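You operate a simulated robot arm through the tools that you are given. There is no shell and no other tool.

Carry out the task below with a simulated robot arm. There is one attempt and no reset: what you move stays moved.

## Task
Put things in order on the top of the workbench. At the end: the grey round brush is on the white box (marked "TAPE"); one of the nuts from the top of the workbench is in the silver steel basket; the gold sleeve (marked "45") is in the grey tray (marked "FUEL"); the grey block from the top of the workbench stands on top of the silver tin (marked "GREASE"); whatever was shut is shut again. Leave all else as you found it, and nothing knocked over.

It is judged by the outcome, as a careful person would: the job done as asked, and still so three seconds after it is handed in. It fails if anything else is knocked over, pushed out of place, dropped, spilled or broken.

## Robot
A 6-joint arm with a two-finger parallel gripper, fixed in place. Base frame: the origin is on the floor under the middle of its stand, x ahead of it, y to its left, z up; the work surface is at about z = 900. Units: mm, degrees, N and s.
With the tool pointing down near the work surface it reaches from about 360 to 760 mm from the base axis. Its first joint turns from -66.0 to 66.0 degrees. Payload 2.45 kg.
Tool frame: the origin (TCP) lies between the finger pads and is the grasp point; the fingertips stand 24 mm ahead of it; z points along the fingers, y is the line along which they close. Largest opening 68 mm; finger width 17, thickness 10; the body of the gripper, 40 by 70 mm, starts 41 mm behind the TCP.
Orientation is told as [roll, pitch, yaw] about the base's x, y, z axes, in that order, counted from this pose: with the fingers straight down and closing along the base's y, the tool's x points along the base's -x, its y along +y and its z along -z.

## Interface
- The arm moves only by the tool apply_moves. Its argument "steps" is a list that holds one entry, the list of rows, each a list of 7 numbers: the turn, a rotation vector about the base's x, y, z in degrees, then the shift along the base's x, y, z in mm, then the opening, from 0 (shut) to 1 (fully open). In form: [[[rx, ry, rz, x, y, z, hand], ...]]. A call has 1 to 20 rows; each row is the pose to reach, as a shift and turn from the pose commanded when the call began. A row lasts 0.2 s, in which the tool goes at most 50 mm and 8.6 degrees; a call with a longer step from one row to the next is refused whole, and so is a gripper value outside its range. Where a pose cannot be reached the arm comes as near as it can. A force on the tool above 40 N (or 10 N above the force at the start of the call, whichever is more), or a blocked arm, ends the call early, and 0.2 s more pass. Each finger travels about 108 mm/s and halts on what it meets, pressing with about 36 N; the grip force reading is that of the motor and also rises with nothing between the fingers. The clock runs only during rows and for 0.2 s after the last one: add rows that repeat a pose to give the fingers time. It gives the time, the measured TCP pose, the force on the tool (base axes), the opening and the grip force at its end, in the units of the frame above (readings bear some noise), with the torque about the TCP (base axes, N m) and any sound that the robot's microphone picked up.
- Cameras (640 x 400 px; columns grow to the right, rows downward): "scene" is fixed at [168.2, 424.4, 1451.4]; the picture's right is [-0.69, -0.72, 0.00], its down [-0.51, 0.49, -0.71] and it looks along [0.51, -0.49, -0.71] (base axes); focal length 228 px, centre (320, 200). "wrist" rides on the gripper at [84, 11, -75] in the tool frame; the picture's right is [-0.13, 0.99, 0.00], its down [-0.60, -0.08, -0.79] and it looks along [-0.79, -0.10, 0.61] (tool axes); focal length 251 px, centre (320, 200). There is no depth. A picture from a camera that has moved, and an enlarged one, comes with that camera's place and axes in the base frame and with its lens.
- get_image(camera): a new picture of that camera. It takes no simulated time.
- enlarge(camera, box): a new picture of the part [left, top, right, bottom] of that camera's present view, enlarged. It takes no simulated time.
- hand_in(): hands the job in; it is judged then, once.

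Places have to be worked out from the pictures, the camera data and where the tool is seen. Open the gripper and draw the arm clear of the work before you hand the job in, unless the task says otherwise.

The tools are called after "Request:" as a command line: name --argument value ..., lists and objects as JSON in quotes. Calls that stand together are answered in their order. apply_moves: Moves the arm, as the interface text tells. Its arguments: {"type":"object","properties":{"steps":{"type":"array","items":{"type":"array","items":{"type":"array","items":{"type":"number"}}}}},"required":["steps"]} The other tools are called the same way: get_image (camera) takes a picture; enlarge (camera, box) takes an enlarged picture of a part of a camera's view; hand_in () hands the job in.

At the start:

```text
clock: 0.0
tool_pos: [442.0, 201.1, 1263.0]
ee_rot: [-0.1, 0.0, 0.0]
wrist_force: [0.2, -0.7, -0.1]
moment: [-0.01, 0.0, 0.01]
gripper_width: 68.2
gripper_force: 0.1
```

scene: 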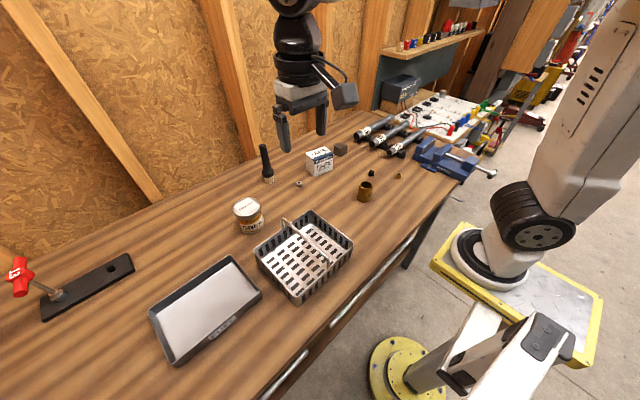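
wrist: 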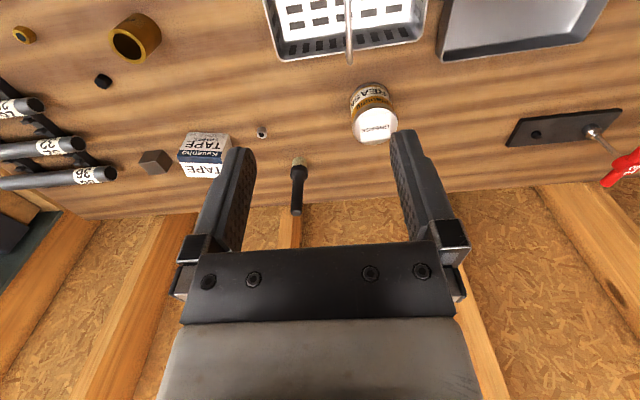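

I'll start by looking closer at the objects in both views before moving anything.

Request:
enlarge --camera "scene" --box '[220, 130, 420, 255]'

Request:
enlarge --camera "scene" --box '[140, 200, 380, 370]'

Request:
enlarge --camera "wrist" --box '[0, 0, 320, 220]'

Request:
enlarge --camera "wrist" --box '[240, 0, 640, 250]'

```text
3.20 times, centred on (320, 192) of scene
camera zoom: at [168.2, 424.4, 1451.4], right [-0.69, -0.72, 0.0], down [-0.51, 0.49, -0.71], along [0.51, -0.49, -0.71], focal length 730 px, centre (320, 224)
```

zoom: 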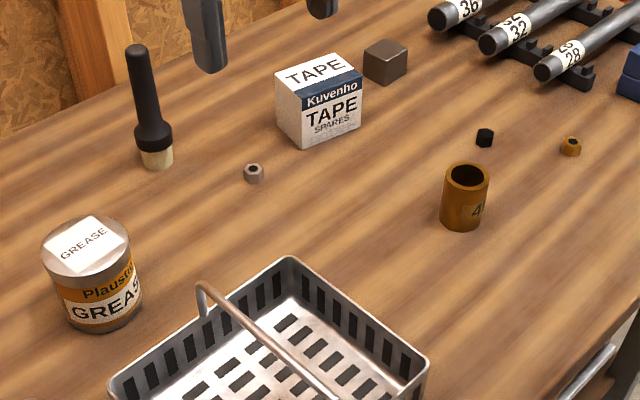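

```text
2.35 times, centred on (260, 285) of scene
camera zoom: at [168.2, 424.4, 1451.4], right [-0.69, -0.72, 0.0], down [-0.51, 0.49, -0.71], along [0.51, -0.49, -0.71], focal length 537 px, centre (461, 0)
```

zoom: 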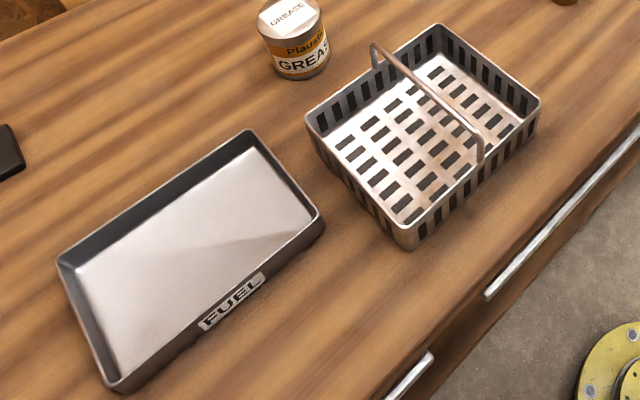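

```text
1.82 times, centred on (160, 110) of wrist
camera zoom: at [357.7, 213.0, 1336.9], right [0.13, 0.99, 0.0], down [0.6, -0.08, 0.79], along [0.79, -0.1, -0.61], focal length 457 px, centre (611, 364)
```

zoom: 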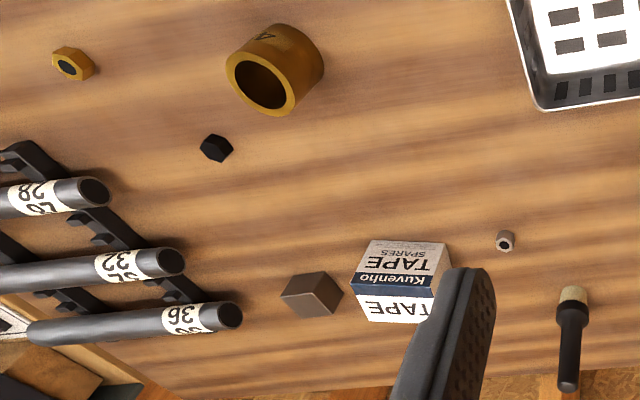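

```text
1.60 times, centred on (440, 125) of wrist
camera zoom: at [357.7, 213.0, 1336.9], right [0.13, 0.99, 0.0], down [0.6, -0.08, 0.79], along [0.79, -0.1, -0.61], focal length 402 px, centre (128, 320)
```

zoom: 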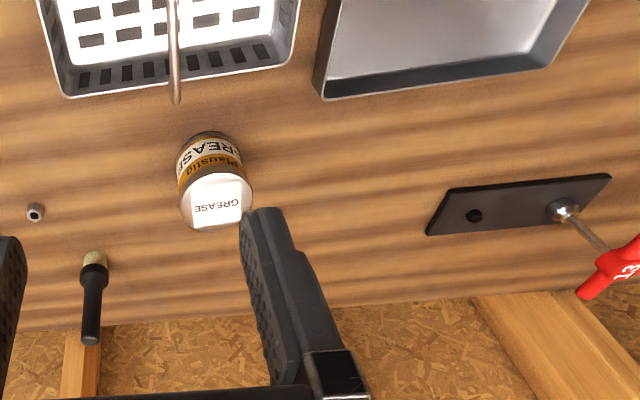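

Both views agree on rough positions: silver nut near (667, 50), brush near (767, 110), sleeve near (467, -72). I'll enlarge further to check colours, the drawers and possible look-alikes.

Request:
enlarge --camera "scene" --box '[240, 135, 320, 185]'

Request:
enlarge --camera "scene" --box '[290, 135, 410, 210]'

Request:
enlarge --camera "scene" --box '[340, 10, 520, 190]'

Request:
enlarge --camera "scene" --box '[230, 170, 480, 400]'

Request:
enlarge --camera "scene" --box '[220, 190, 300, 240]'

```text
8.00 times, centred on (280, 160) of scene
camera zoom: at [168.2, 424.4, 1451.4], right [-0.69, -0.72, 0.0], down [-0.51, 0.49, -0.71], along [0.51, -0.49, -0.71], focal length 1825 px, centre (640, 520)
```

zoom: 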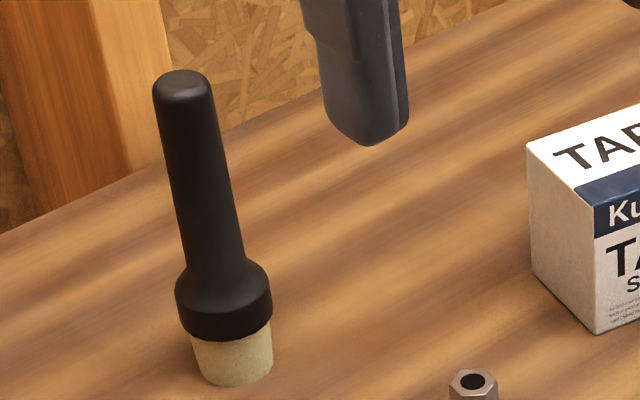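

```text
5.33 times, centred on (350, 172) of scene
camera zoom: at [168.2, 424.4, 1451.4], right [-0.69, -0.72, 0.0], down [-0.51, 0.49, -0.71], along [0.51, -0.49, -0.71], focal length 1217 px, centre (160, 347)
```

zoom: 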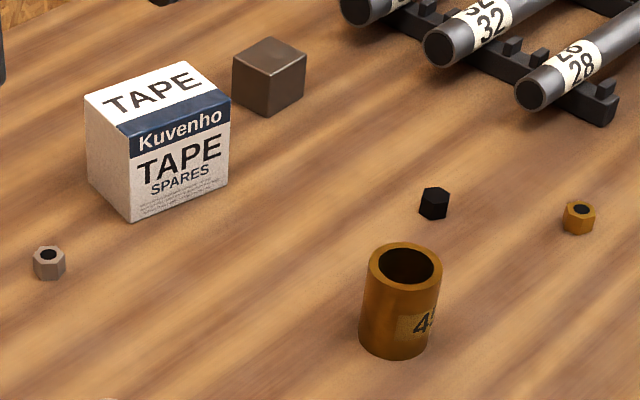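

```text
2.22 times, centred on (430, 100) of scene
camera zoom: at [168.2, 424.4, 1451.4], right [-0.69, -0.72, 0.0], down [-0.51, 0.49, -0.71], along [0.51, -0.49, -0.71], focal length 507 px, centre (76, 422)
```

zoom: 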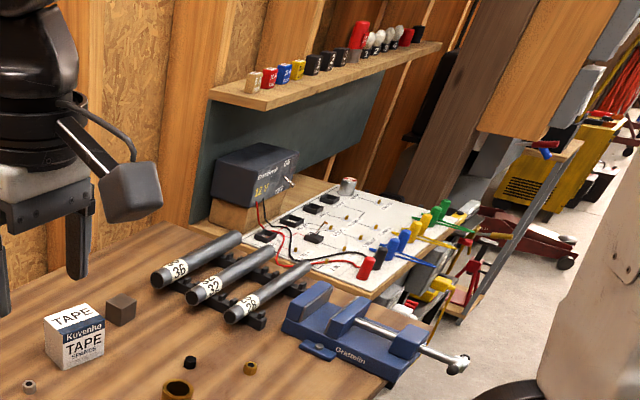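

```text
1.74 times, centred on (355, 285) of scene
camera zoom: at [168.2, 424.4, 1451.4], right [-0.69, -0.72, 0.0], down [-0.51, 0.49, -0.71], along [0.51, -0.49, -0.71], focal length 397 px, centre (259, 52)
```

zoom: 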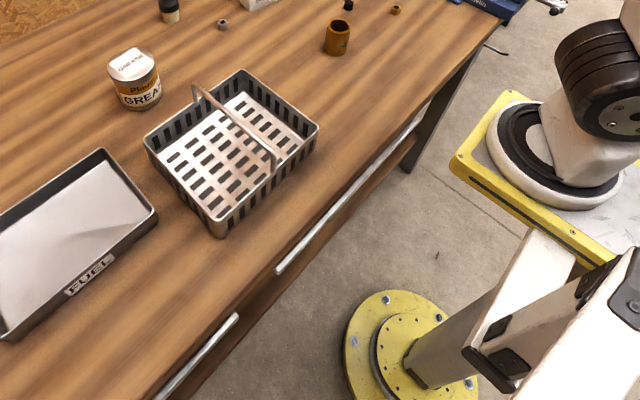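

```text
8.00 times, centred on (260, 215) of scene
camera zoom: at [168.2, 424.4, 1451.4], right [-0.69, -0.72, 0.0], down [-0.51, 0.49, -0.71], along [0.51, -0.49, -0.71], focal length 1825 px, centre (800, 80)
```

zoom: 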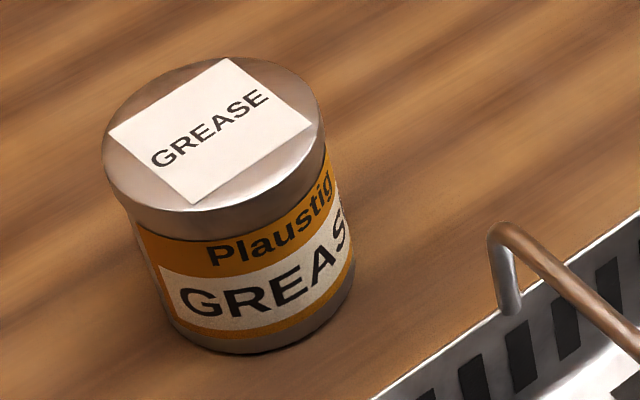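

The brush on the bench has a black handle, so the grey round brush may be in one of the shut drawers below the bench. I'll look at the bench front and the handles next.

Request:
enlarge --camera "scene" --box '[320, 220, 430, 300]'

Request:
enlarge --camera "scene" --box '[240, 290, 380, 400]'

Request:
enlarge --camera "scene" --box '[380, 160, 500, 260]'

```text
5.00 times, centred on (375, 260) of scene
camera zoom: at [168.2, 424.4, 1451.4], right [-0.69, -0.72, 0.0], down [-0.51, 0.49, -0.71], along [0.51, -0.49, -0.71], focal length 1141 px, centre (45, -100)
```

zoom: 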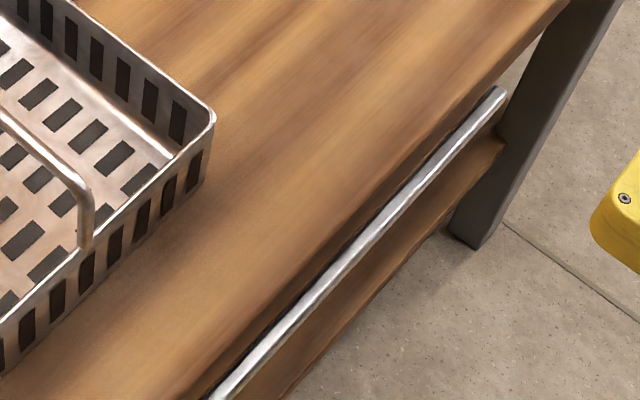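

```text
3.64 times, centred on (310, 345) of scene
camera zoom: at [168.2, 424.4, 1451.4], right [-0.69, -0.72, 0.0], down [-0.51, 0.49, -0.71], along [0.51, -0.49, -0.71], focal length 830 px, centre (356, -327)
```

zoom: 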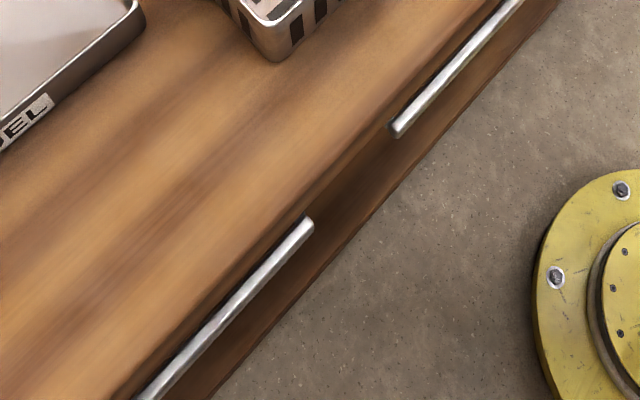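

```text
4.00 times, centred on (440, 210) of scene
camera zoom: at [168.2, 424.4, 1451.4], right [-0.69, -0.72, 0.0], down [-0.51, 0.49, -0.71], along [0.51, -0.49, -0.71], focal length 912 px, centre (-160, 160)
```

zoom: 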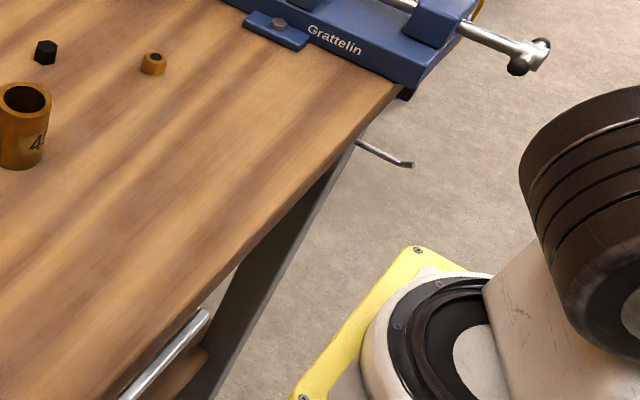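

I need the exact handle and front geometry, so I'll enlarge the handle ends more.

Request:
enlarge --camera "scene" --box '[396, 226, 436, 251]'

Request:
enlarge --camera "scene" --box '[312, 310, 360, 340]'

Request:
enlarge --camera "scene" --box '[280, 335, 344, 375]'

```text
16.00 times, centred on (416, 238) of scene
camera zoom: at [168.2, 424.4, 1451.4], right [-0.69, -0.72, 0.0], down [-0.51, 0.49, -0.71], along [0.51, -0.49, -0.71], focal length 3650 px, centre (-1216, -416)
```

zoom: 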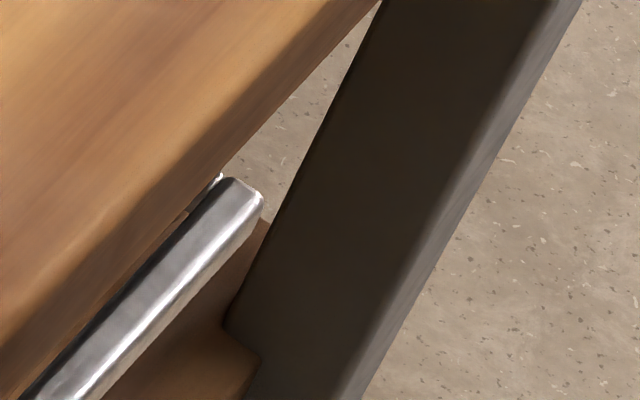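

```text
13.33 times, centred on (336, 325) of scene
camera zoom: at [168.2, 424.4, 1451.4], right [-0.69, -0.72, 0.0], down [-0.51, 0.49, -0.71], along [0.51, -0.49, -0.71], focal length 3042 px, centre (107, -1467)
```

zoom: 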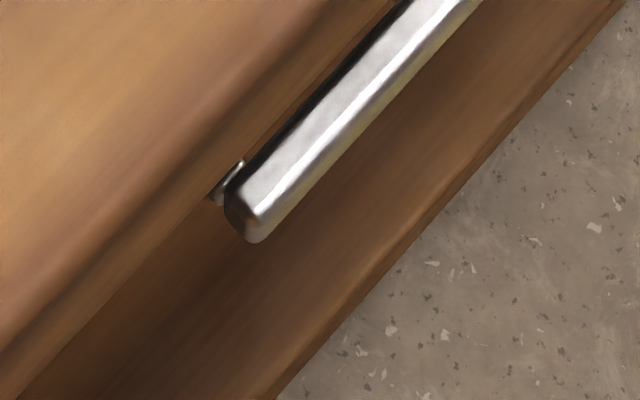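

```text
10.00 times, centred on (312, 355) of scene
camera zoom: at [168.2, 424.4, 1451.4], right [-0.69, -0.72, 0.0], down [-0.51, 0.49, -0.71], along [0.51, -0.49, -0.71], focal length 2281 px, centre (400, -1350)
```

zoom: 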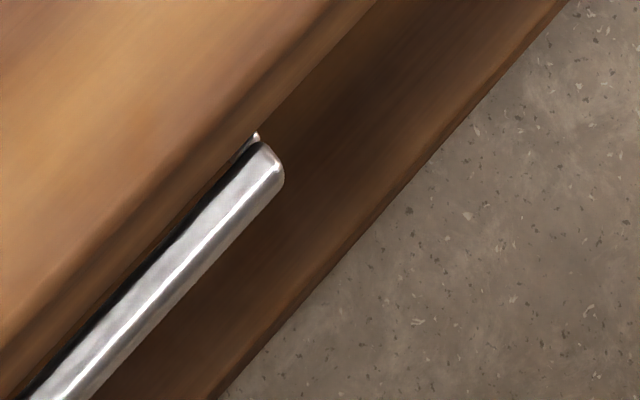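

The lower brown strip is a shelf under the bench. The two chrome bars are handles under the slab edge, at about x=283, z=820. Before deciding about the brush, I'll turn the wrist camera in free air to see the rest of the bench, left side first.

Request:
apply_moves --steps '[[[0, 0, 8, 0, 0, 0, 1], [0, 0, 16, 0, 0, 0, 1], [0, 0, 24, 0, 0, 0, 1], [0, 0, 32, 0, 0, 0, 1], [0, 0, 40, 0, 0, 0, 1], [0, 0, 48, 0, 0, 0, 1]]]'

Request:
get_image --camera "wrist"

Request:
get_image --camera "scene"

```text
clock: 1.4
tool_pos: [441.3, 201.0, 1262.1]
ee_rot: [0.0, 0.0, 48.2]
wrist_force: [-0.8, -0.1, 0.3]
moment: [-0.01, 0.03, 0.02]
gripper_width: 68.2
gripper_force: 0.0
```

```text
taken
camera wrist: at [377.4, 146.8, 1336.8], right [-0.65, 0.76, 0.0], down [0.46, 0.4, 0.79], along [0.6, 0.52, -0.61], focal length 251 px, centre (320, 200)
```

wrist: 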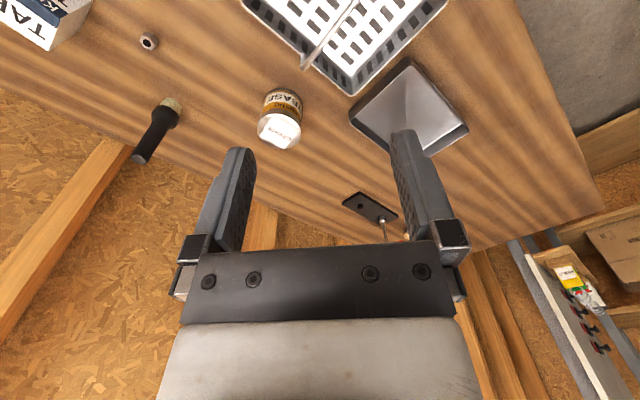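

```text
taken
```

scene: 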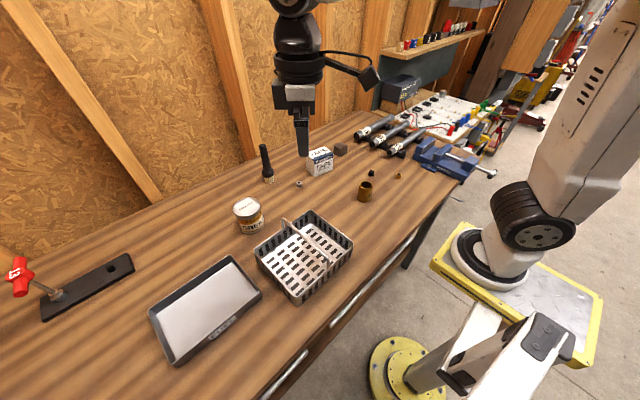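

The left side holds only the plate with the red handle. Now I'll turn the camera to the right side of the bench.

Request:
apply_moves --steps '[[[0, 0, -8, 0, -10, 0, 1], [0, 0, -16, 0, -20, 0, 1], [0, 0, -24, 0, -40, 0, 1], [0, 0, -32, 0, -60, 0, 1], [0, 0, -40, 0, -80, 0, 1], [0, 0, -48, 0, -100, 0, 1], [0, 0, -56, 0, -120, 0, 1], [0, 0, -64, 0, -140, 0, 1], [0, 0, -72, 0, -160, 0, 1], [0, 0, -80, 0, -180, 0, 1], [0, 0, -88, 0, -200, 0, 1], [0, 0, -88, 0, -200, 0, 1]]]'

Request:
get_image --camera "wrist"

```text
clock: 4.0
tool_pos: [441.2, 0.3, 1262.5]
ee_rot: [0.0, 0.0, -40.1]
wrist_force: [0.8, -0.8, -0.1]
moment: [-0.03, 0.0, 0.03]
gripper_width: 68.2
gripper_force: 0.1
```

```text
taken
camera wrist: at [384.5, 63.8, 1337.4], right [0.74, 0.68, 0.0], down [0.41, -0.45, 0.79], along [0.54, -0.59, -0.61], focal length 251 px, centre (320, 200)
```

wrist: 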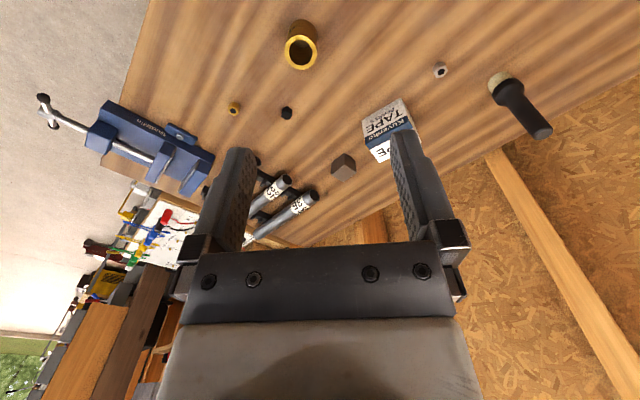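

No grey brush shows anywhere on top, so the drawers are the likely place. I'll look at the robot's own stand and arm to see how much room there is in front of them.

Request:
enlarge --camera "scene" --box '[340, 160, 640, 400]'

Request:
get_image --camera "scene"

```text
1.67 times, centred on (490, 280) of scene
camera zoom: at [168.2, 424.4, 1451.4], right [-0.69, -0.72, 0.0], down [-0.51, 0.49, -0.71], along [0.51, -0.49, -0.71], focal length 380 px, centre (37, 67)
```

zoom: 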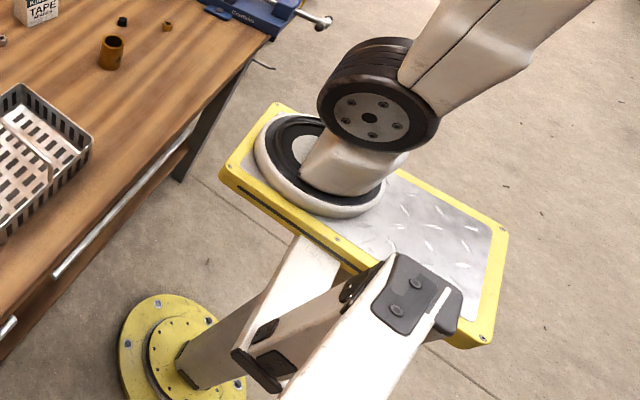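

```text
taken
```

scene: 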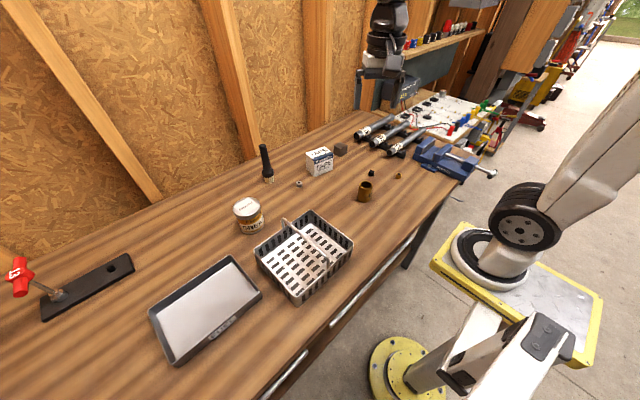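

The stand's plate is under the arm and the arm's turning axis seems to be near x≈100. I'll test the reach in free air on the left side above the bench edge, with yaw returned to 0.

Request:
apply_moves --steps '[[[0, 0, 8, 0, 30, 0, 1], [0, 0, 16, 0, 60, 0, 1], [0, 0, 24, 0, 90, 0, 1], [0, 0, 32, 0, 120, 0, 1], [0, 0, 40, 0, 150, 0, 1], [0, 0, 40, -20, 190, -20, 1], [0, 0, 40, -40, 230, -40, 1], [0, 0, 40, -60, 260, -60, 1], [0, 0, 40, -80, 280, -80, 1], [0, 0, 40, -100, 290, -100, 1], [0, 0, 40, -120, 300, -100, 1], [0, 0, 40, -140, 300, -100, 1], [0, 0, 40, -160, 300, -100, 1], [0, 0, 40, -160, 300, -100, 1]]]'

Request:
get_image --camera "scene"

Request:
get_image --camera "wrist"

```text
clock: 7.0
tool_pos: [280.8, 302.9, 1163.1]
ee_rot: [-0.1, 0.0, 0.1]
wrist_force: [-0.3, -0.5, -0.2]
moment: [-0.02, 0.04, -0.02]
gripper_width: 68.1
gripper_force: 0.1
```

```text
taken
```

scene: 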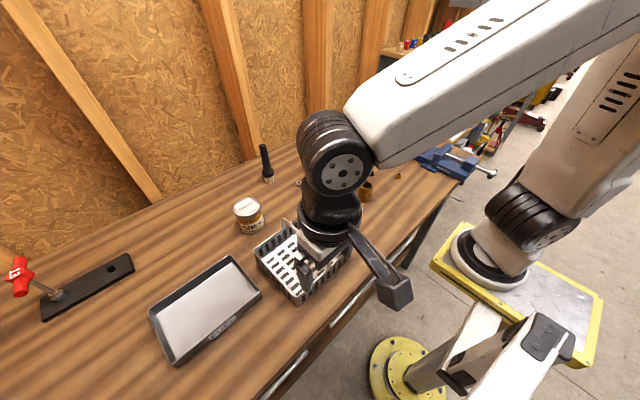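

```text
taken
camera wrist: at [197.1, 314.4, 1238.2], right [0.13, 0.99, 0.0], down [0.6, -0.08, 0.79], along [0.79, -0.1, -0.61], focal length 251 px, centre (320, 200)
```

wrist: 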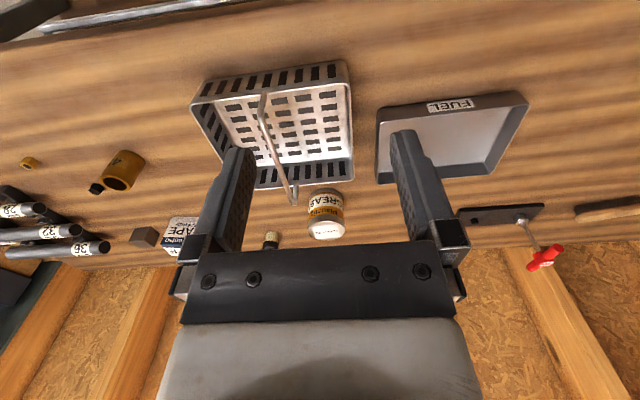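

The arm reached (281, 303, 1163) with the tool down, and the wrist view's top edge shows the right drawer's bar. I'll move back and down in the free space before the bench to see the drawer fronts.

Request:
apply_moves --steps '[[[0, 0, 0, -10, 5, -30, 1], [0, 0, 0, -20, 10, -60, 1], [0, 0, 0, -30, 15, -90, 1], [0, 0, 0, -40, 20, -120, 1], [0, 0, 0, -50, 20, -140, 1], [0, 0, 0, -50, 20, -140, 1]]]'

Request:
get_image --camera "wrist"

Request:
get_image --camera "scene"

```text
clock: 8.4
tool_pos: [261.1, 304.9, 1021.7]
ee_rot: [0.0, 0.0, 0.0]
wrist_force: [0.6, 0.4, -0.3]
moment: [-0.02, 0.02, -0.03]
gripper_width: 68.0
gripper_force: 0.0
out of reach, approached as far as the arm can: row 2, 3, 4, 5, 6
```

```text
taken
camera wrist: at [177.9, 316.9, 1096.4], right [0.13, 0.99, 0.0], down [0.6, -0.08, 0.79], along [0.79, -0.1, -0.61], focal length 251 px, centre (320, 200)
```

wrist: 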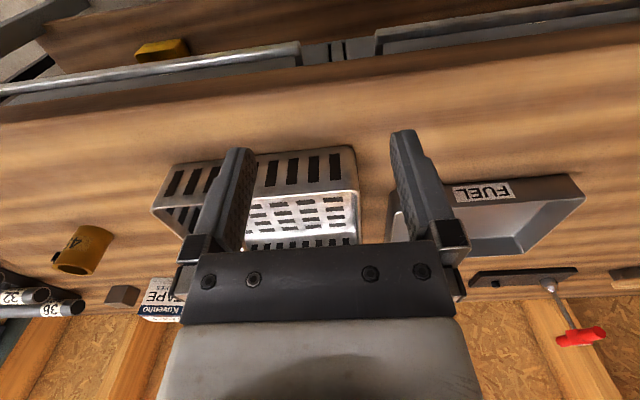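

```text
taken
```

scene: 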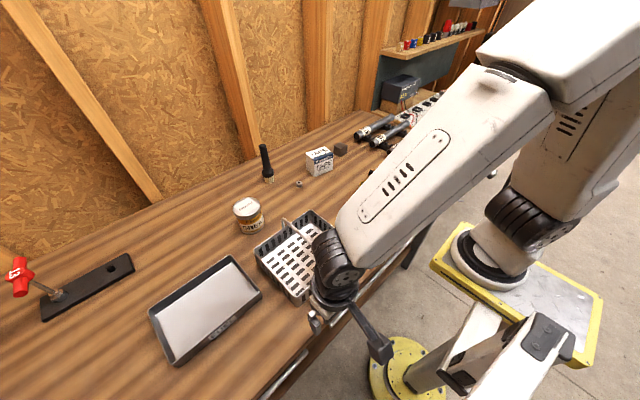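

The arm stopped near (261, 305, 1022), its inner limit there. The wrist view now shows the bars, the drawer fronts and something yellow lower down, so I'll enlarge those.

Request:
enlarge --camera "wrist" --box '[0, 0, 320, 110]'

Request:
enlarge --camera "wrist" --box '[240, 0, 400, 80]'

Request:
enlarge --camera "wrist" --box '[360, 0, 640, 110]'

```text
2.00 times, centred on (160, 55) of wrist
camera zoom: at [177.9, 316.9, 1096.4], right [0.13, 0.99, 0.0], down [0.6, -0.08, 0.79], along [0.79, -0.1, -0.61], focal length 503 px, centre (640, 490)
```

zoom: 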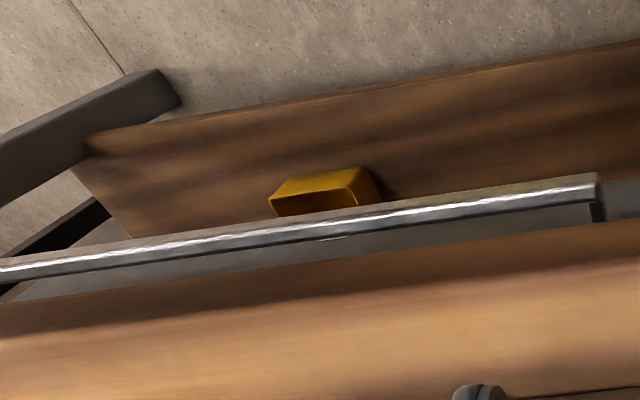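

```text
4.00 times, centred on (320, 40) of wrist
camera zoom: at [177.9, 316.9, 1096.4], right [0.13, 0.99, 0.0], down [0.6, -0.08, 0.79], along [0.79, -0.1, -0.61], focal length 1006 px, centre (320, 840)
```

zoom: 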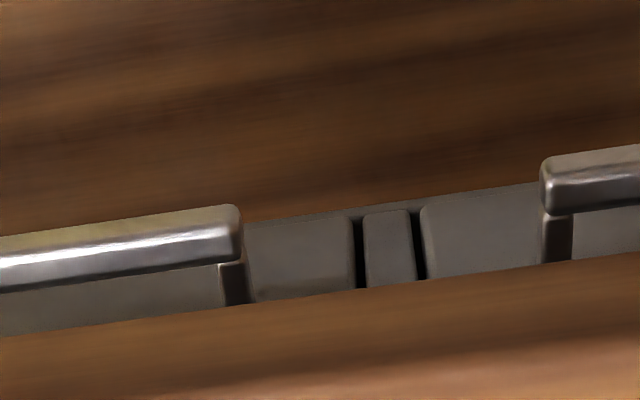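

```text
2.29 times, centred on (500, 55) of wrist
camera zoom: at [177.9, 316.9, 1096.4], right [0.13, 0.99, 0.0], down [0.6, -0.08, 0.79], along [0.79, -0.1, -0.61], focal length 575 px, centre (-91, 531)
```

zoom: 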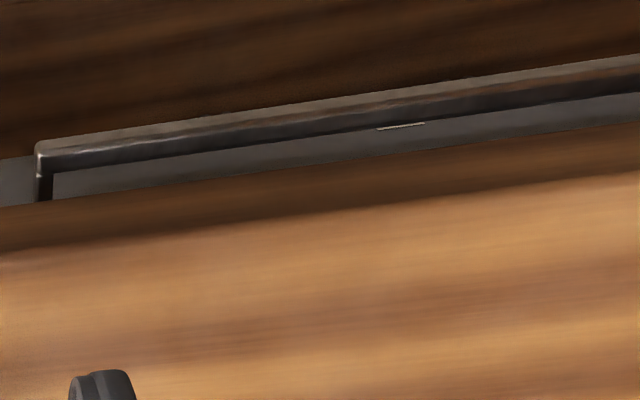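

The drawers are real, with metal fronts recessed under the slab. The right drawer's bar is at about x=281, z=826, and spans y from -118 to 287. To plan the handle approach I need the arm's turning-axis position, so I'll probe the inner reach limit at y=0 well above the bench.

Request:
apply_moves --steps '[[[0, 0, 0, 20, -5, 40, 1], [0, 0, 0, 50, -20, 80, 1], [0, 0, 0, 80, -50, 110, 1], [0, 0, 0, 110, -85, 110, 1], [0, 0, 0, 140, -120, 110, 1], [0, 0, 0, 170, -155, 110, 1], [0, 0, 0, 200, -190, 110, 1], [0, 0, 0, 230, -225, 110, 1], [0, 0, 0, 240, -265, 110, 1], [0, 0, 0, 240, -305, 110, 1], [0, 0, 0, 240, -325, 70, 1], [0, 0, 0, 240, -325, 35, 1], [0, 0, 0, 240, -325, 0, 1], [0, 0, 0, 220, -325, 0, 1], [0, 0, 0, 200, -325, 0, 1], [0, 0, 0, 180, -325, 0, 1], [0, 0, 0, 160, -325, 0, 1], [0, 0, 0, 140, -325, 0, 1], [0, 0, 0, 120, -325, 0, 1], [0, 0, 0, 120, -325, 0, 1]]]'

```text
refused: row 2 steps farther than a row can; nothing moved
```

That step was slightly over 50 mm, so I'll space the rows more finely.

Request:
apply_moves --steps '[[[0, 0, 0, 15, -5, 40, 1], [0, 0, 0, 40, -20, 75, 1], [0, 0, 0, 65, -45, 105, 1], [0, 0, 0, 95, -80, 110, 1], [0, 0, 0, 125, -115, 110, 1], [0, 0, 0, 155, -150, 110, 1], [0, 0, 0, 185, -185, 110, 1], [0, 0, 0, 215, -220, 110, 1], [0, 0, 0, 235, -262, 110, 1], [0, 0, 0, 240, -305, 110, 1], [0, 0, 0, 240, -325, 70, 1], [0, 0, 0, 240, -325, 35, 1], [0, 0, 0, 240, -325, 0, 1], [0, 0, 0, 220, -325, 0, 1], [0, 0, 0, 200, -325, 0, 1], [0, 0, 0, 180, -325, 0, 1], [0, 0, 0, 160, -325, 0, 1], [0, 0, 0, 140, -325, 0, 1], [0, 0, 0, 120, -325, 0, 1], [0, 0, 0, 120, -325, 0, 1]]]'

Request:
get_image --camera "scene"

Request:
get_image --camera "wrist"

```text
clock: 12.6
tool_pos: [382.4, -19.1, 1020.8]
ee_rot: [0.0, -0.1, 0.0]
wrist_force: [0.8, -1.6, 0.3]
moment: [0.03, 0.03, -0.02]
gripper_width: 68.3
gripper_force: 0.1
```

```text
taken
```

scene: 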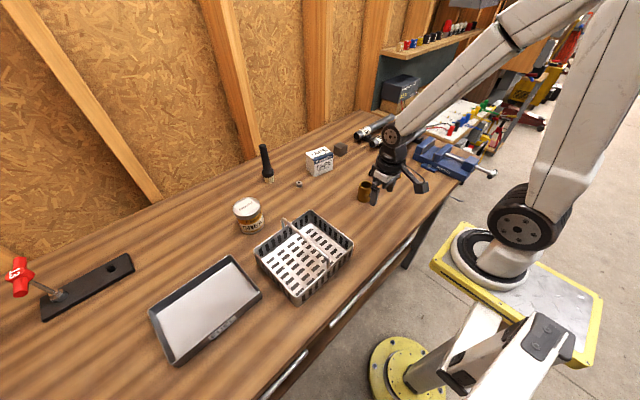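

```text
taken
camera wrist: at [298.4, -7.4, 1095.6], right [0.13, 0.99, 0.0], down [0.6, -0.08, 0.79], along [0.79, -0.1, -0.61], focal length 251 px, centre (320, 200)
```

wrist: 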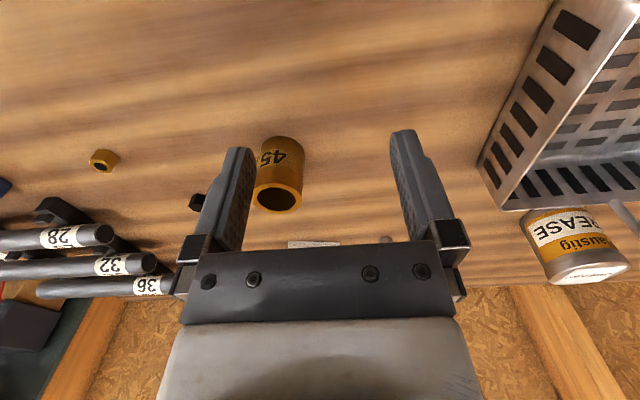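

The arm reached (382, -19) without trouble, so the earlier stop was the first-joint limit. I'll do the plain bench jobs first, starting with the gold sleeve, and enlarge it here to fix its position.

Request:
enlarge --camera "wrist" --box '[180, 110, 340, 250]'

Request:
enlarge --camera "scene" --box '[340, 160, 420, 210]'

```text
2.86 times, centred on (260, 180) of wrist
camera zoom: at [298.4, -7.4, 1095.6], right [0.13, 0.99, 0.0], down [0.6, -0.08, 0.79], along [0.79, -0.1, -0.61], focal length 718 px, centre (491, 257)
```

zoom: 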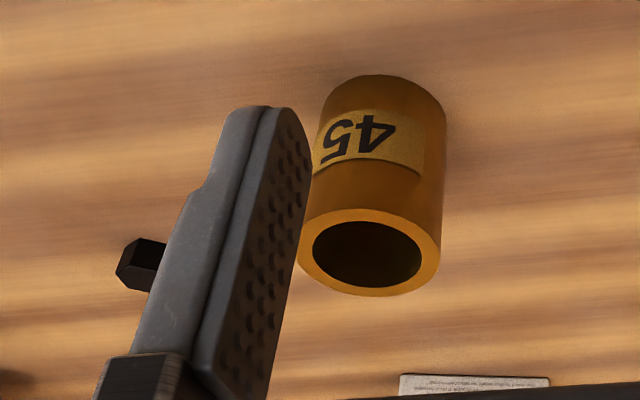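

```text
8.00 times, centred on (380, 185) of scene
camera zoom: at [168.2, 424.4, 1451.4], right [-0.69, -0.72, 0.0], down [-0.51, 0.49, -0.71], along [0.51, -0.49, -0.71], focal length 1825 px, centre (-160, 320)
```

zoom: 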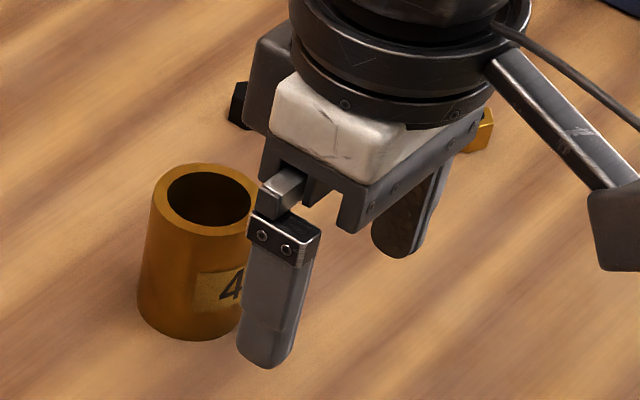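

The sleeve is 45 mm across with its top near z=957, centred at about (469, -71). I'll move above it and check alignment from there.

Request:
apply_moves --steps '[[[0, 0, 0, 0, 0, 40, 1], [0, 0, 0, 35, -20, 50, 1], [0, 0, 0, 70, -40, 50, 1], [0, 0, 0, 86, -52, 40, 1], [0, 0, 0, 86, -52, 40, 1]]]'

Request:
enlarge --camera "wrist" --box '[220, 0, 420, 180]'

Request:
enlarge --camera "scene" --box '[330, 130, 430, 210]'

```text
clock: 13.8
tool_pos: [467.5, -71.0, 1062.7]
ee_rot: [0.0, 0.0, -0.1]
wrist_force: [-0.3, 0.9, 0.1]
moment: [0.0, -0.01, 0.01]
gripper_width: 68.3
gripper_force: 0.1
```

```text
2.22 times, centred on (320, 90) of wrist
camera zoom: at [384.1, -58.4, 1137.5], right [0.13, 0.99, 0.0], down [0.6, -0.08, 0.79], along [0.79, -0.1, -0.61], focal length 559 px, centre (320, 444)
```

zoom: 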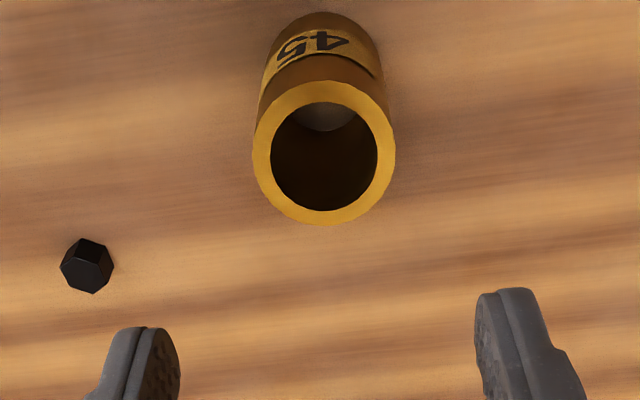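

```text
5.00 times, centred on (380, 170) of scene
camera zoom: at [168.3, 424.4, 1451.4], right [-0.69, -0.72, 0.0], down [-0.51, 0.49, -0.71], along [0.51, -0.49, -0.71], focal length 1141 px, centre (20, 350)
```

zoom: 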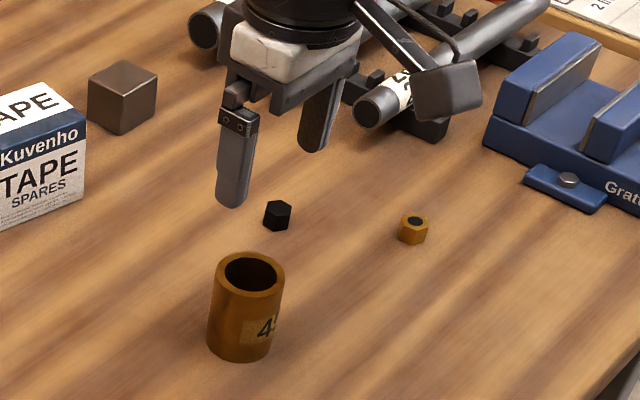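

From above, the sleeve centre reads (467, -68), within 3 mm of the tool line. I'll descend to z≈933 and close on it.

Request:
apply_moves --steps '[[[0, 0, 0, 0, 2, -40, 1], [0, 0, 0, 0, 2, -80, 1], [0, 0, 0, 0, 2, -110, 1], [0, 0, 0, 0, 2, -129, 1], [0, 0, 0, 0, 2, -129, 1], [0, 0, 0, 0, 2, -129, 0.5], [0, 0, 0, 0, 2, -129, 0.5], [0, 0, 0, 0, 2, -129, 0.5]]]'

Request:
get_image --camera "wrist"

```text
clock: 15.6
tool_pos: [467.9, -67.8, 930.1]
ee_rot: [-0.1, 0.0, 0.1]
wrist_force: [1.3, 0.3, 0.2]
moment: [0.03, -0.06, 0.01]
gripper_width: 50.1
gripper_force: 36.3
```

```text
taken
camera wrist: at [384.6, -57.0, 1005.5], right [0.13, 0.99, 0.0], down [0.6, -0.08, 0.79], along [0.79, -0.1, -0.61], focal length 251 px, centre (320, 200)
```

wrist: 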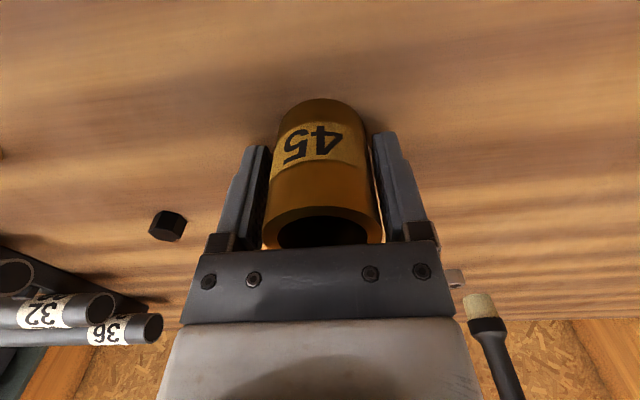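

The fingers stopped at 50 mm with 36 N, so they hold the sleeve. I'll command a full close for a firm grip and lift a little.

Request:
apply_moves --steps '[[[0, 0, 0, 0, 0, 0, 0.3], [0, 0, 0, 0, 0, 0, 0.3], [0, 0, 0, 0, 0, 20, 0.3], [0, 0, 0, 0, 0, 50, 0.3], [0, 0, 0, 0, 0, 90, 0.3], [0, 0, 0, 0, 0, 120, 0.3]]]'

Request:
get_image --camera "wrist"

Request:
enlarge --camera "scene" --box '[130, 240, 370, 380]'

```text
clock: 17.0
tool_pos: [467.4, -68.2, 1053.1]
ee_rot: [0.0, 0.0, 0.0]
wrist_force: [-0.7, -0.6, -4.0]
moment: [0.03, 0.02, 0.0]
gripper_width: 50.2
gripper_force: 36.1
```

```text
taken
camera wrist: at [384.2, -56.4, 1128.4], right [0.13, 0.99, 0.0], down [0.61, -0.08, 0.79], along [0.79, -0.1, -0.61], focal length 251 px, centre (320, 200)
```

wrist: 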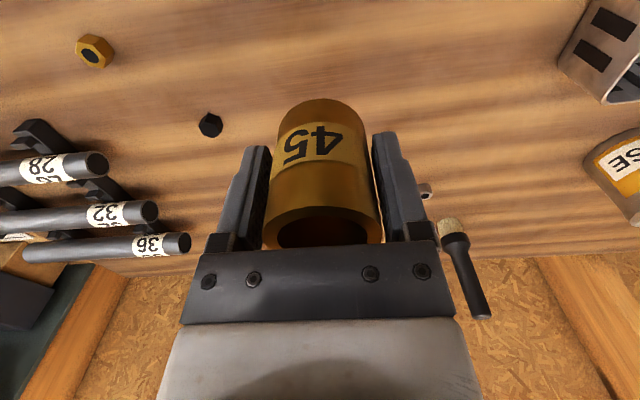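

```text
2.67 times, centred on (250, 310) of scene
camera zoom: at [168.3, 424.4, 1451.4], right [-0.69, -0.72, 0.0], down [-0.51, 0.49, -0.71], along [0.51, -0.49, -0.71], focal length 608 px, centre (507, -93)
```

zoom: 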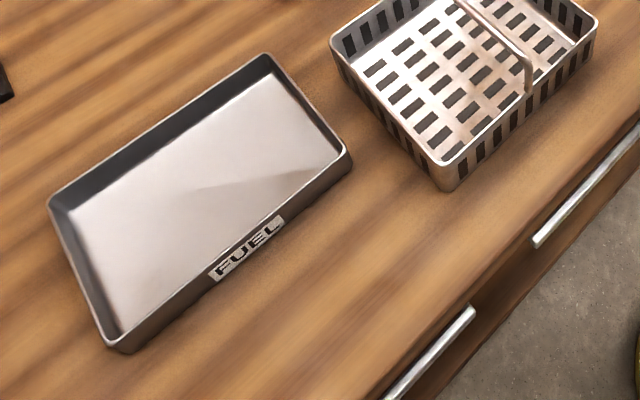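

The sleeve is held firmly, about 4 N, with its bottom 30 mm below the TCP. The tray spans roughly x 424–561, y 371–569, so I'll carry the sleeve high over the basket to above the tray centre.

Request:
apply_moves --steps '[[[0, 0, 0, 0, 0, 45, 0.3], [0, 0, 0, 0, 0, 85, 0.3], [0, 0, 0, 0, 40, 85, 0.3], [0, 0, 0, 0, 85, 85, 0.3], [0, 0, 0, 0, 130, 85, 0.3], [0, 0, 0, 0, 175, 85, 0.3], [0, 0, 0, 0, 220, 85, 0.3], [0, 0, 0, 0, 265, 85, 0.3], [0, 0, 0, 5, 310, 85, 0.3], [0, 0, 0, 10, 355, 85, 0.3], [0, 0, 0, 15, 400, 85, 0.3], [0, 0, 0, 20, 445, 85, 0.3], [0, 0, 0, 23, 490, 85, 0.3], [0, 0, 0, 23, 525, 85, 0.3], [0, 0, 0, 23, 528, 45, 0.3], [0, 0, 0, 23, 528, 0, 0.3], [0, 0, 0, 23, 528, 0, 0.3]]]'

Request:
get_image --camera "wrist"

Request:
get_image --camera "scene"

```text
clock: 20.6
tool_pos: [491.7, 460.9, 1052.8]
ee_rot: [0.0, 0.0, 0.1]
wrist_force: [0.8, 0.0, -2.5]
moment: [0.01, 0.0, 0.01]
gripper_width: 50.3
gripper_force: 36.1
```

```text
taken
camera wrist: at [407.9, 471.9, 1128.2], right [0.13, 0.99, 0.0], down [0.6, -0.08, 0.79], along [0.79, -0.1, -0.61], focal length 251 px, centre (320, 200)
```

wrist: 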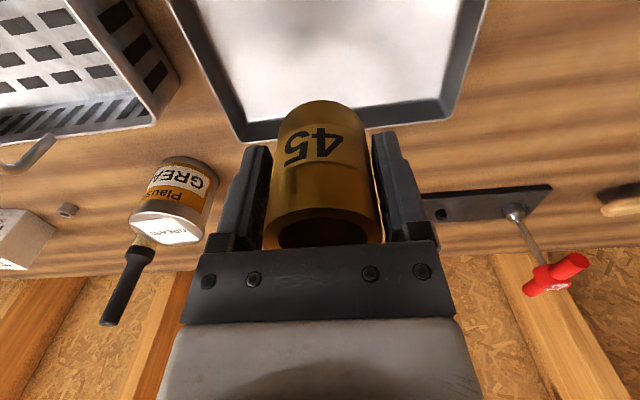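

```text
taken
```

scene: 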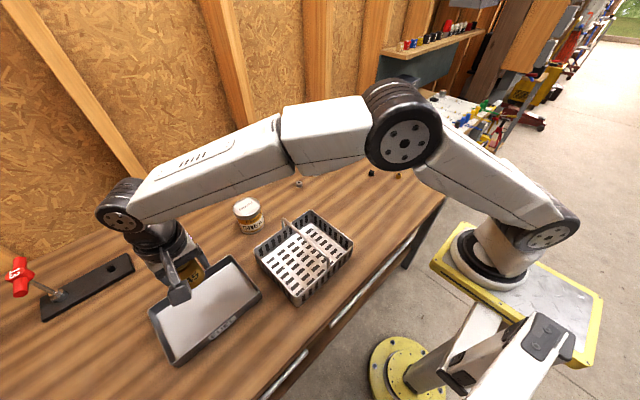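

The tool is over the tray, whose far rim reads x≈559. I'll lower the sleeve to just above the tray floor.

Request:
apply_moves --steps '[[[0, 0, 0, -4, 4, -40, 0.3], [0, 0, 0, -4, 4, -80, 0.3], [0, 0, 0, -4, 4, -105, 0.3], [0, 0, 0, -4, 4, -114, 0.3], [0, 0, 0, -4, 4, -117, 0.3], [0, 0, 0, -4, 4, -117, 0.3]]]'

Request:
get_image --camera "wrist"

```text
clock: 22.0
tool_pos: [486.8, 464.6, 934.8]
ee_rot: [-0.1, 0.0, 0.0]
wrist_force: [0.1, -1.1, -3.1]
moment: [-0.01, -0.03, 0.02]
gripper_width: 50.1
gripper_force: 36.1
```

```text
taken
camera wrist: at [404.2, 475.9, 1010.2], right [0.13, 0.99, 0.0], down [0.6, -0.08, 0.79], along [0.79, -0.1, -0.61], focal length 251 px, centre (320, 200)
```

wrist: 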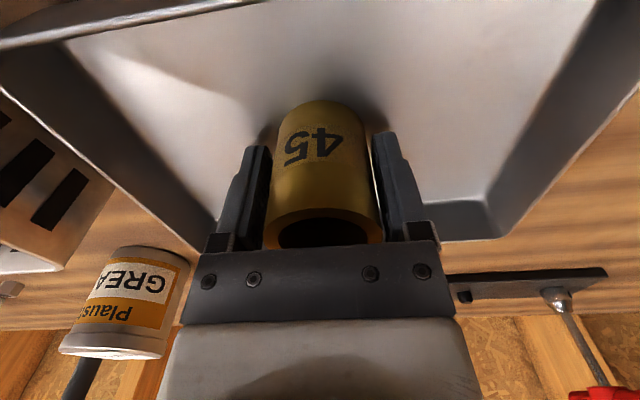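

The force still shows the full weight, so it is not yet on the floor. I'll lower it in small steps until it carries.

Request:
apply_moves --steps '[[[0, 0, 0, 0, 0, -1, 0.3], [0, 0, 0, 0, 0, -2, 0.3], [0, 0, 0, 0, 0, -2, 0.3]]]'

```text
clock: 22.8
tool_pos: [486.6, 463.6, 934.6]
ee_rot: [0.0, 0.0, 0.0]
wrist_force: [-2.2, 0.6, 2.1]
moment: [-0.05, -0.04, -0.03]
gripper_width: 50.1
gripper_force: 36.1
```

The vertical force went from -3 to +2 N, so the sleeve rests on the floor. I'll open and rise straight up.

Request:
apply_moves --steps '[[[0, 0, 0, 0, 0, 0, 0.85], [0, 0, 0, 0, 0, 0, 1], [0, 0, 0, 0, 0, 0, 1], [0, 0, 0, 0, 0, 10, 1], [0, 0, 0, 0, 0, 40, 1], [0, 0, 0, 0, 0, 80, 1], [0, 0, 0, 0, 0, 120, 1], [0, 0, 0, 0, 0, 120, 1]]]'

Request:
get_image --camera "wrist"

Request:
enlarge --camera "scene" --box '[130, 180, 370, 380]'

```text
clock: 24.6
tool_pos: [487.6, 463.7, 1056.7]
ee_rot: [0.0, 0.0, 0.0]
wrist_force: [0.0, -0.1, 0.5]
moment: [0.0, -0.04, -0.01]
gripper_width: 67.9
gripper_force: 0.1
```

```text
taken
camera wrist: at [403.9, 475.3, 1130.7], right [0.13, 0.99, 0.0], down [0.6, -0.08, 0.79], along [0.79, -0.1, -0.61], focal length 251 px, centre (320, 200)
```

wrist: 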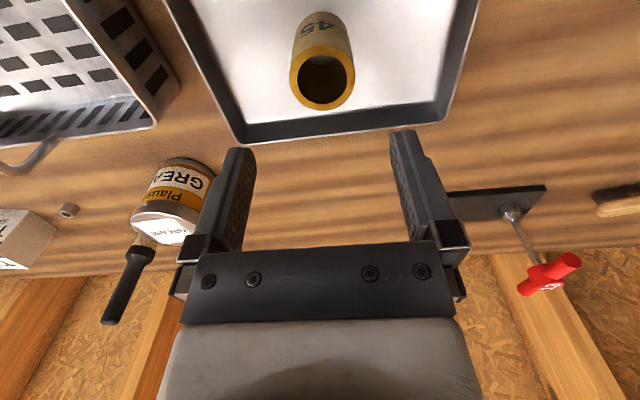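

```text
2.00 times, centred on (250, 280) of scene
camera zoom: at [168.2, 424.4, 1451.4], right [-0.69, -0.72, 0.0], down [-0.51, 0.49, -0.71], along [0.51, -0.49, -0.71], focal length 456 px, centre (460, 40)
```

zoom: 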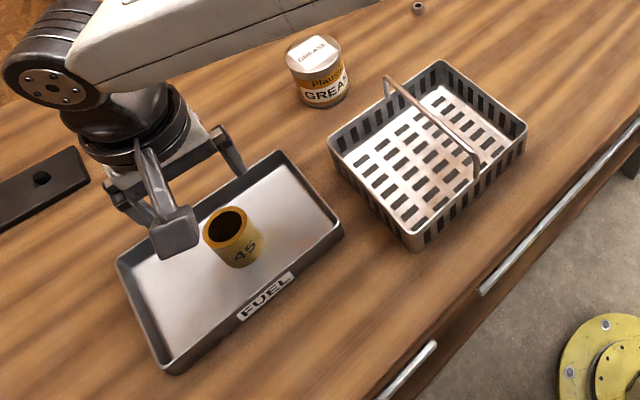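

The sleeve stands upright in the FUEL tray. Next is the silver nut near (667, 50); I'll travel high and look at it from above.

Request:
apply_moves --steps '[[[0, 0, 0, 0, 0, 45, 1], [0, 0, 0, 0, 0, 85, 1], [0, 0, 0, 18, -42, 85, 1], [0, 0, 0, 36, -84, 85, 1], [0, 0, 0, 54, -126, 85, 1], [0, 0, 0, 72, -168, 85, 1], [0, 0, 0, 90, -210, 85, 1], [0, 0, 0, 108, -252, 85, 1], [0, 0, 0, 126, -294, 85, 1], [0, 0, 0, 144, -336, 85, 1], [0, 0, 0, 162, -378, 85, 1], [0, 0, 0, 179, -414, 85, 1], [0, 0, 0, 179, -414, 45, 1], [0, 0, 0, 179, -414, 0, 1], [0, 0, 0, 179, -414, 0, 1]]]'

Request:
get_image --camera "wrist"

Request:
enlarge --camera "wrist" --box '[260, 20, 380, 140]'

Request:
get_image --camera "scene"

```text
clock: 27.8
tool_pos: [663.4, 51.3, 1054.9]
ee_rot: [0.0, 0.0, -0.1]
wrist_force: [-0.5, -0.1, -0.2]
moment: [0.0, 0.01, 0.03]
gripper_width: 68.2
gripper_force: 0.2
```

```text
taken
camera wrist: at [580.3, 63.0, 1130.6], right [0.13, 0.99, 0.0], down [0.6, -0.08, 0.79], along [0.79, -0.1, -0.61], focal length 251 px, centre (320, 200)
```

wrist: 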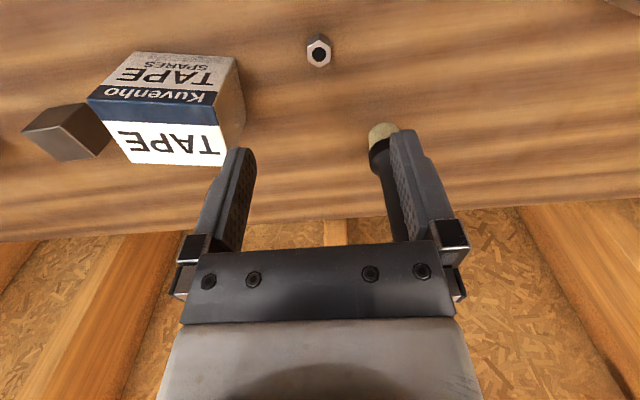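

```text
3.33 times, centred on (320, 80) of wrist
camera zoom: at [580.3, 63.0, 1130.6], right [0.13, 0.99, 0.0], down [0.6, -0.08, 0.79], along [0.79, -0.1, -0.61], focal length 838 px, centre (320, 600)
```

zoom: 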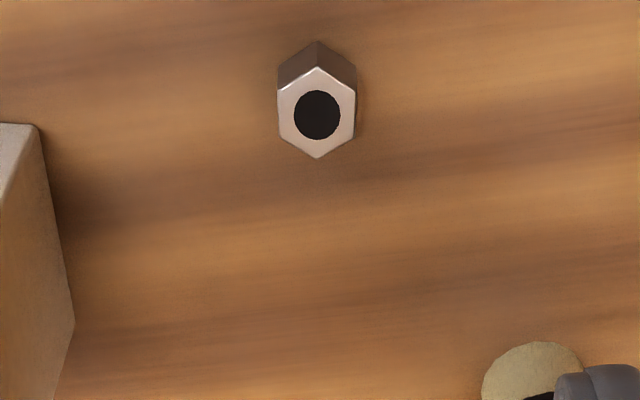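

```text
taken
```

scene: 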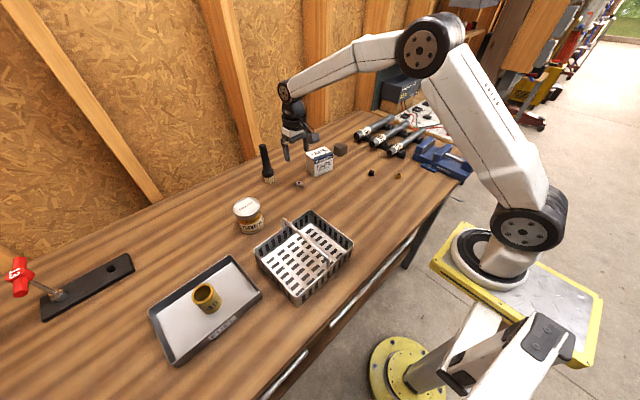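

The nut's flats face ±y and it is 18.7 mm across, 15 mm high, centred at (667, 51), so it suits the present finger direction. I'll narrow the opening to keep clear of the box, descend and grip.

Request:
apply_moves --steps '[[[0, 0, 0, 1, 1, -40, 0.58], [0, 0, 0, 1, 1, -80, 0.58], [0, 0, 0, 1, 1, -110, 0.58], [0, 0, 0, 1, 1, -124, 0.58], [0, 0, 0, 1, 1, -128, 0.58], [0, 0, 0, 1, 1, -128, 0.58]]]'

Request:
get_image --camera "wrist"

```text
clock: 29.2
tool_pos: [667.0, 49.8, 926.1]
ee_rot: [0.0, 0.0, 0.0]
wrist_force: [0.9, -0.6, 0.0]
moment: [0.02, -0.02, -0.03]
gripper_width: 39.2
gripper_force: 0.1
```

```text
taken
camera wrist: at [583.9, 61.2, 1001.1], right [0.13, 0.99, 0.0], down [0.6, -0.08, 0.79], along [0.79, -0.1, -0.61], focal length 251 px, centre (320, 200)
```

wrist: 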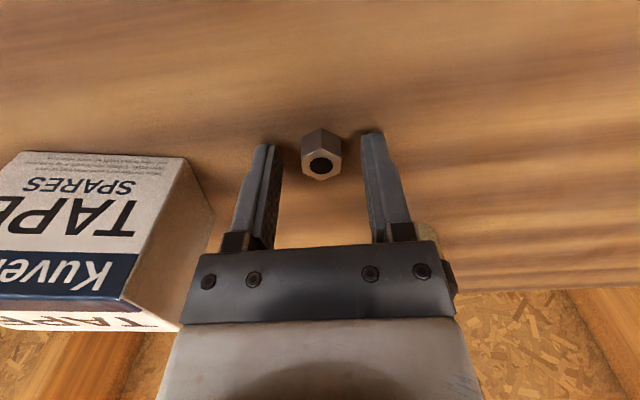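

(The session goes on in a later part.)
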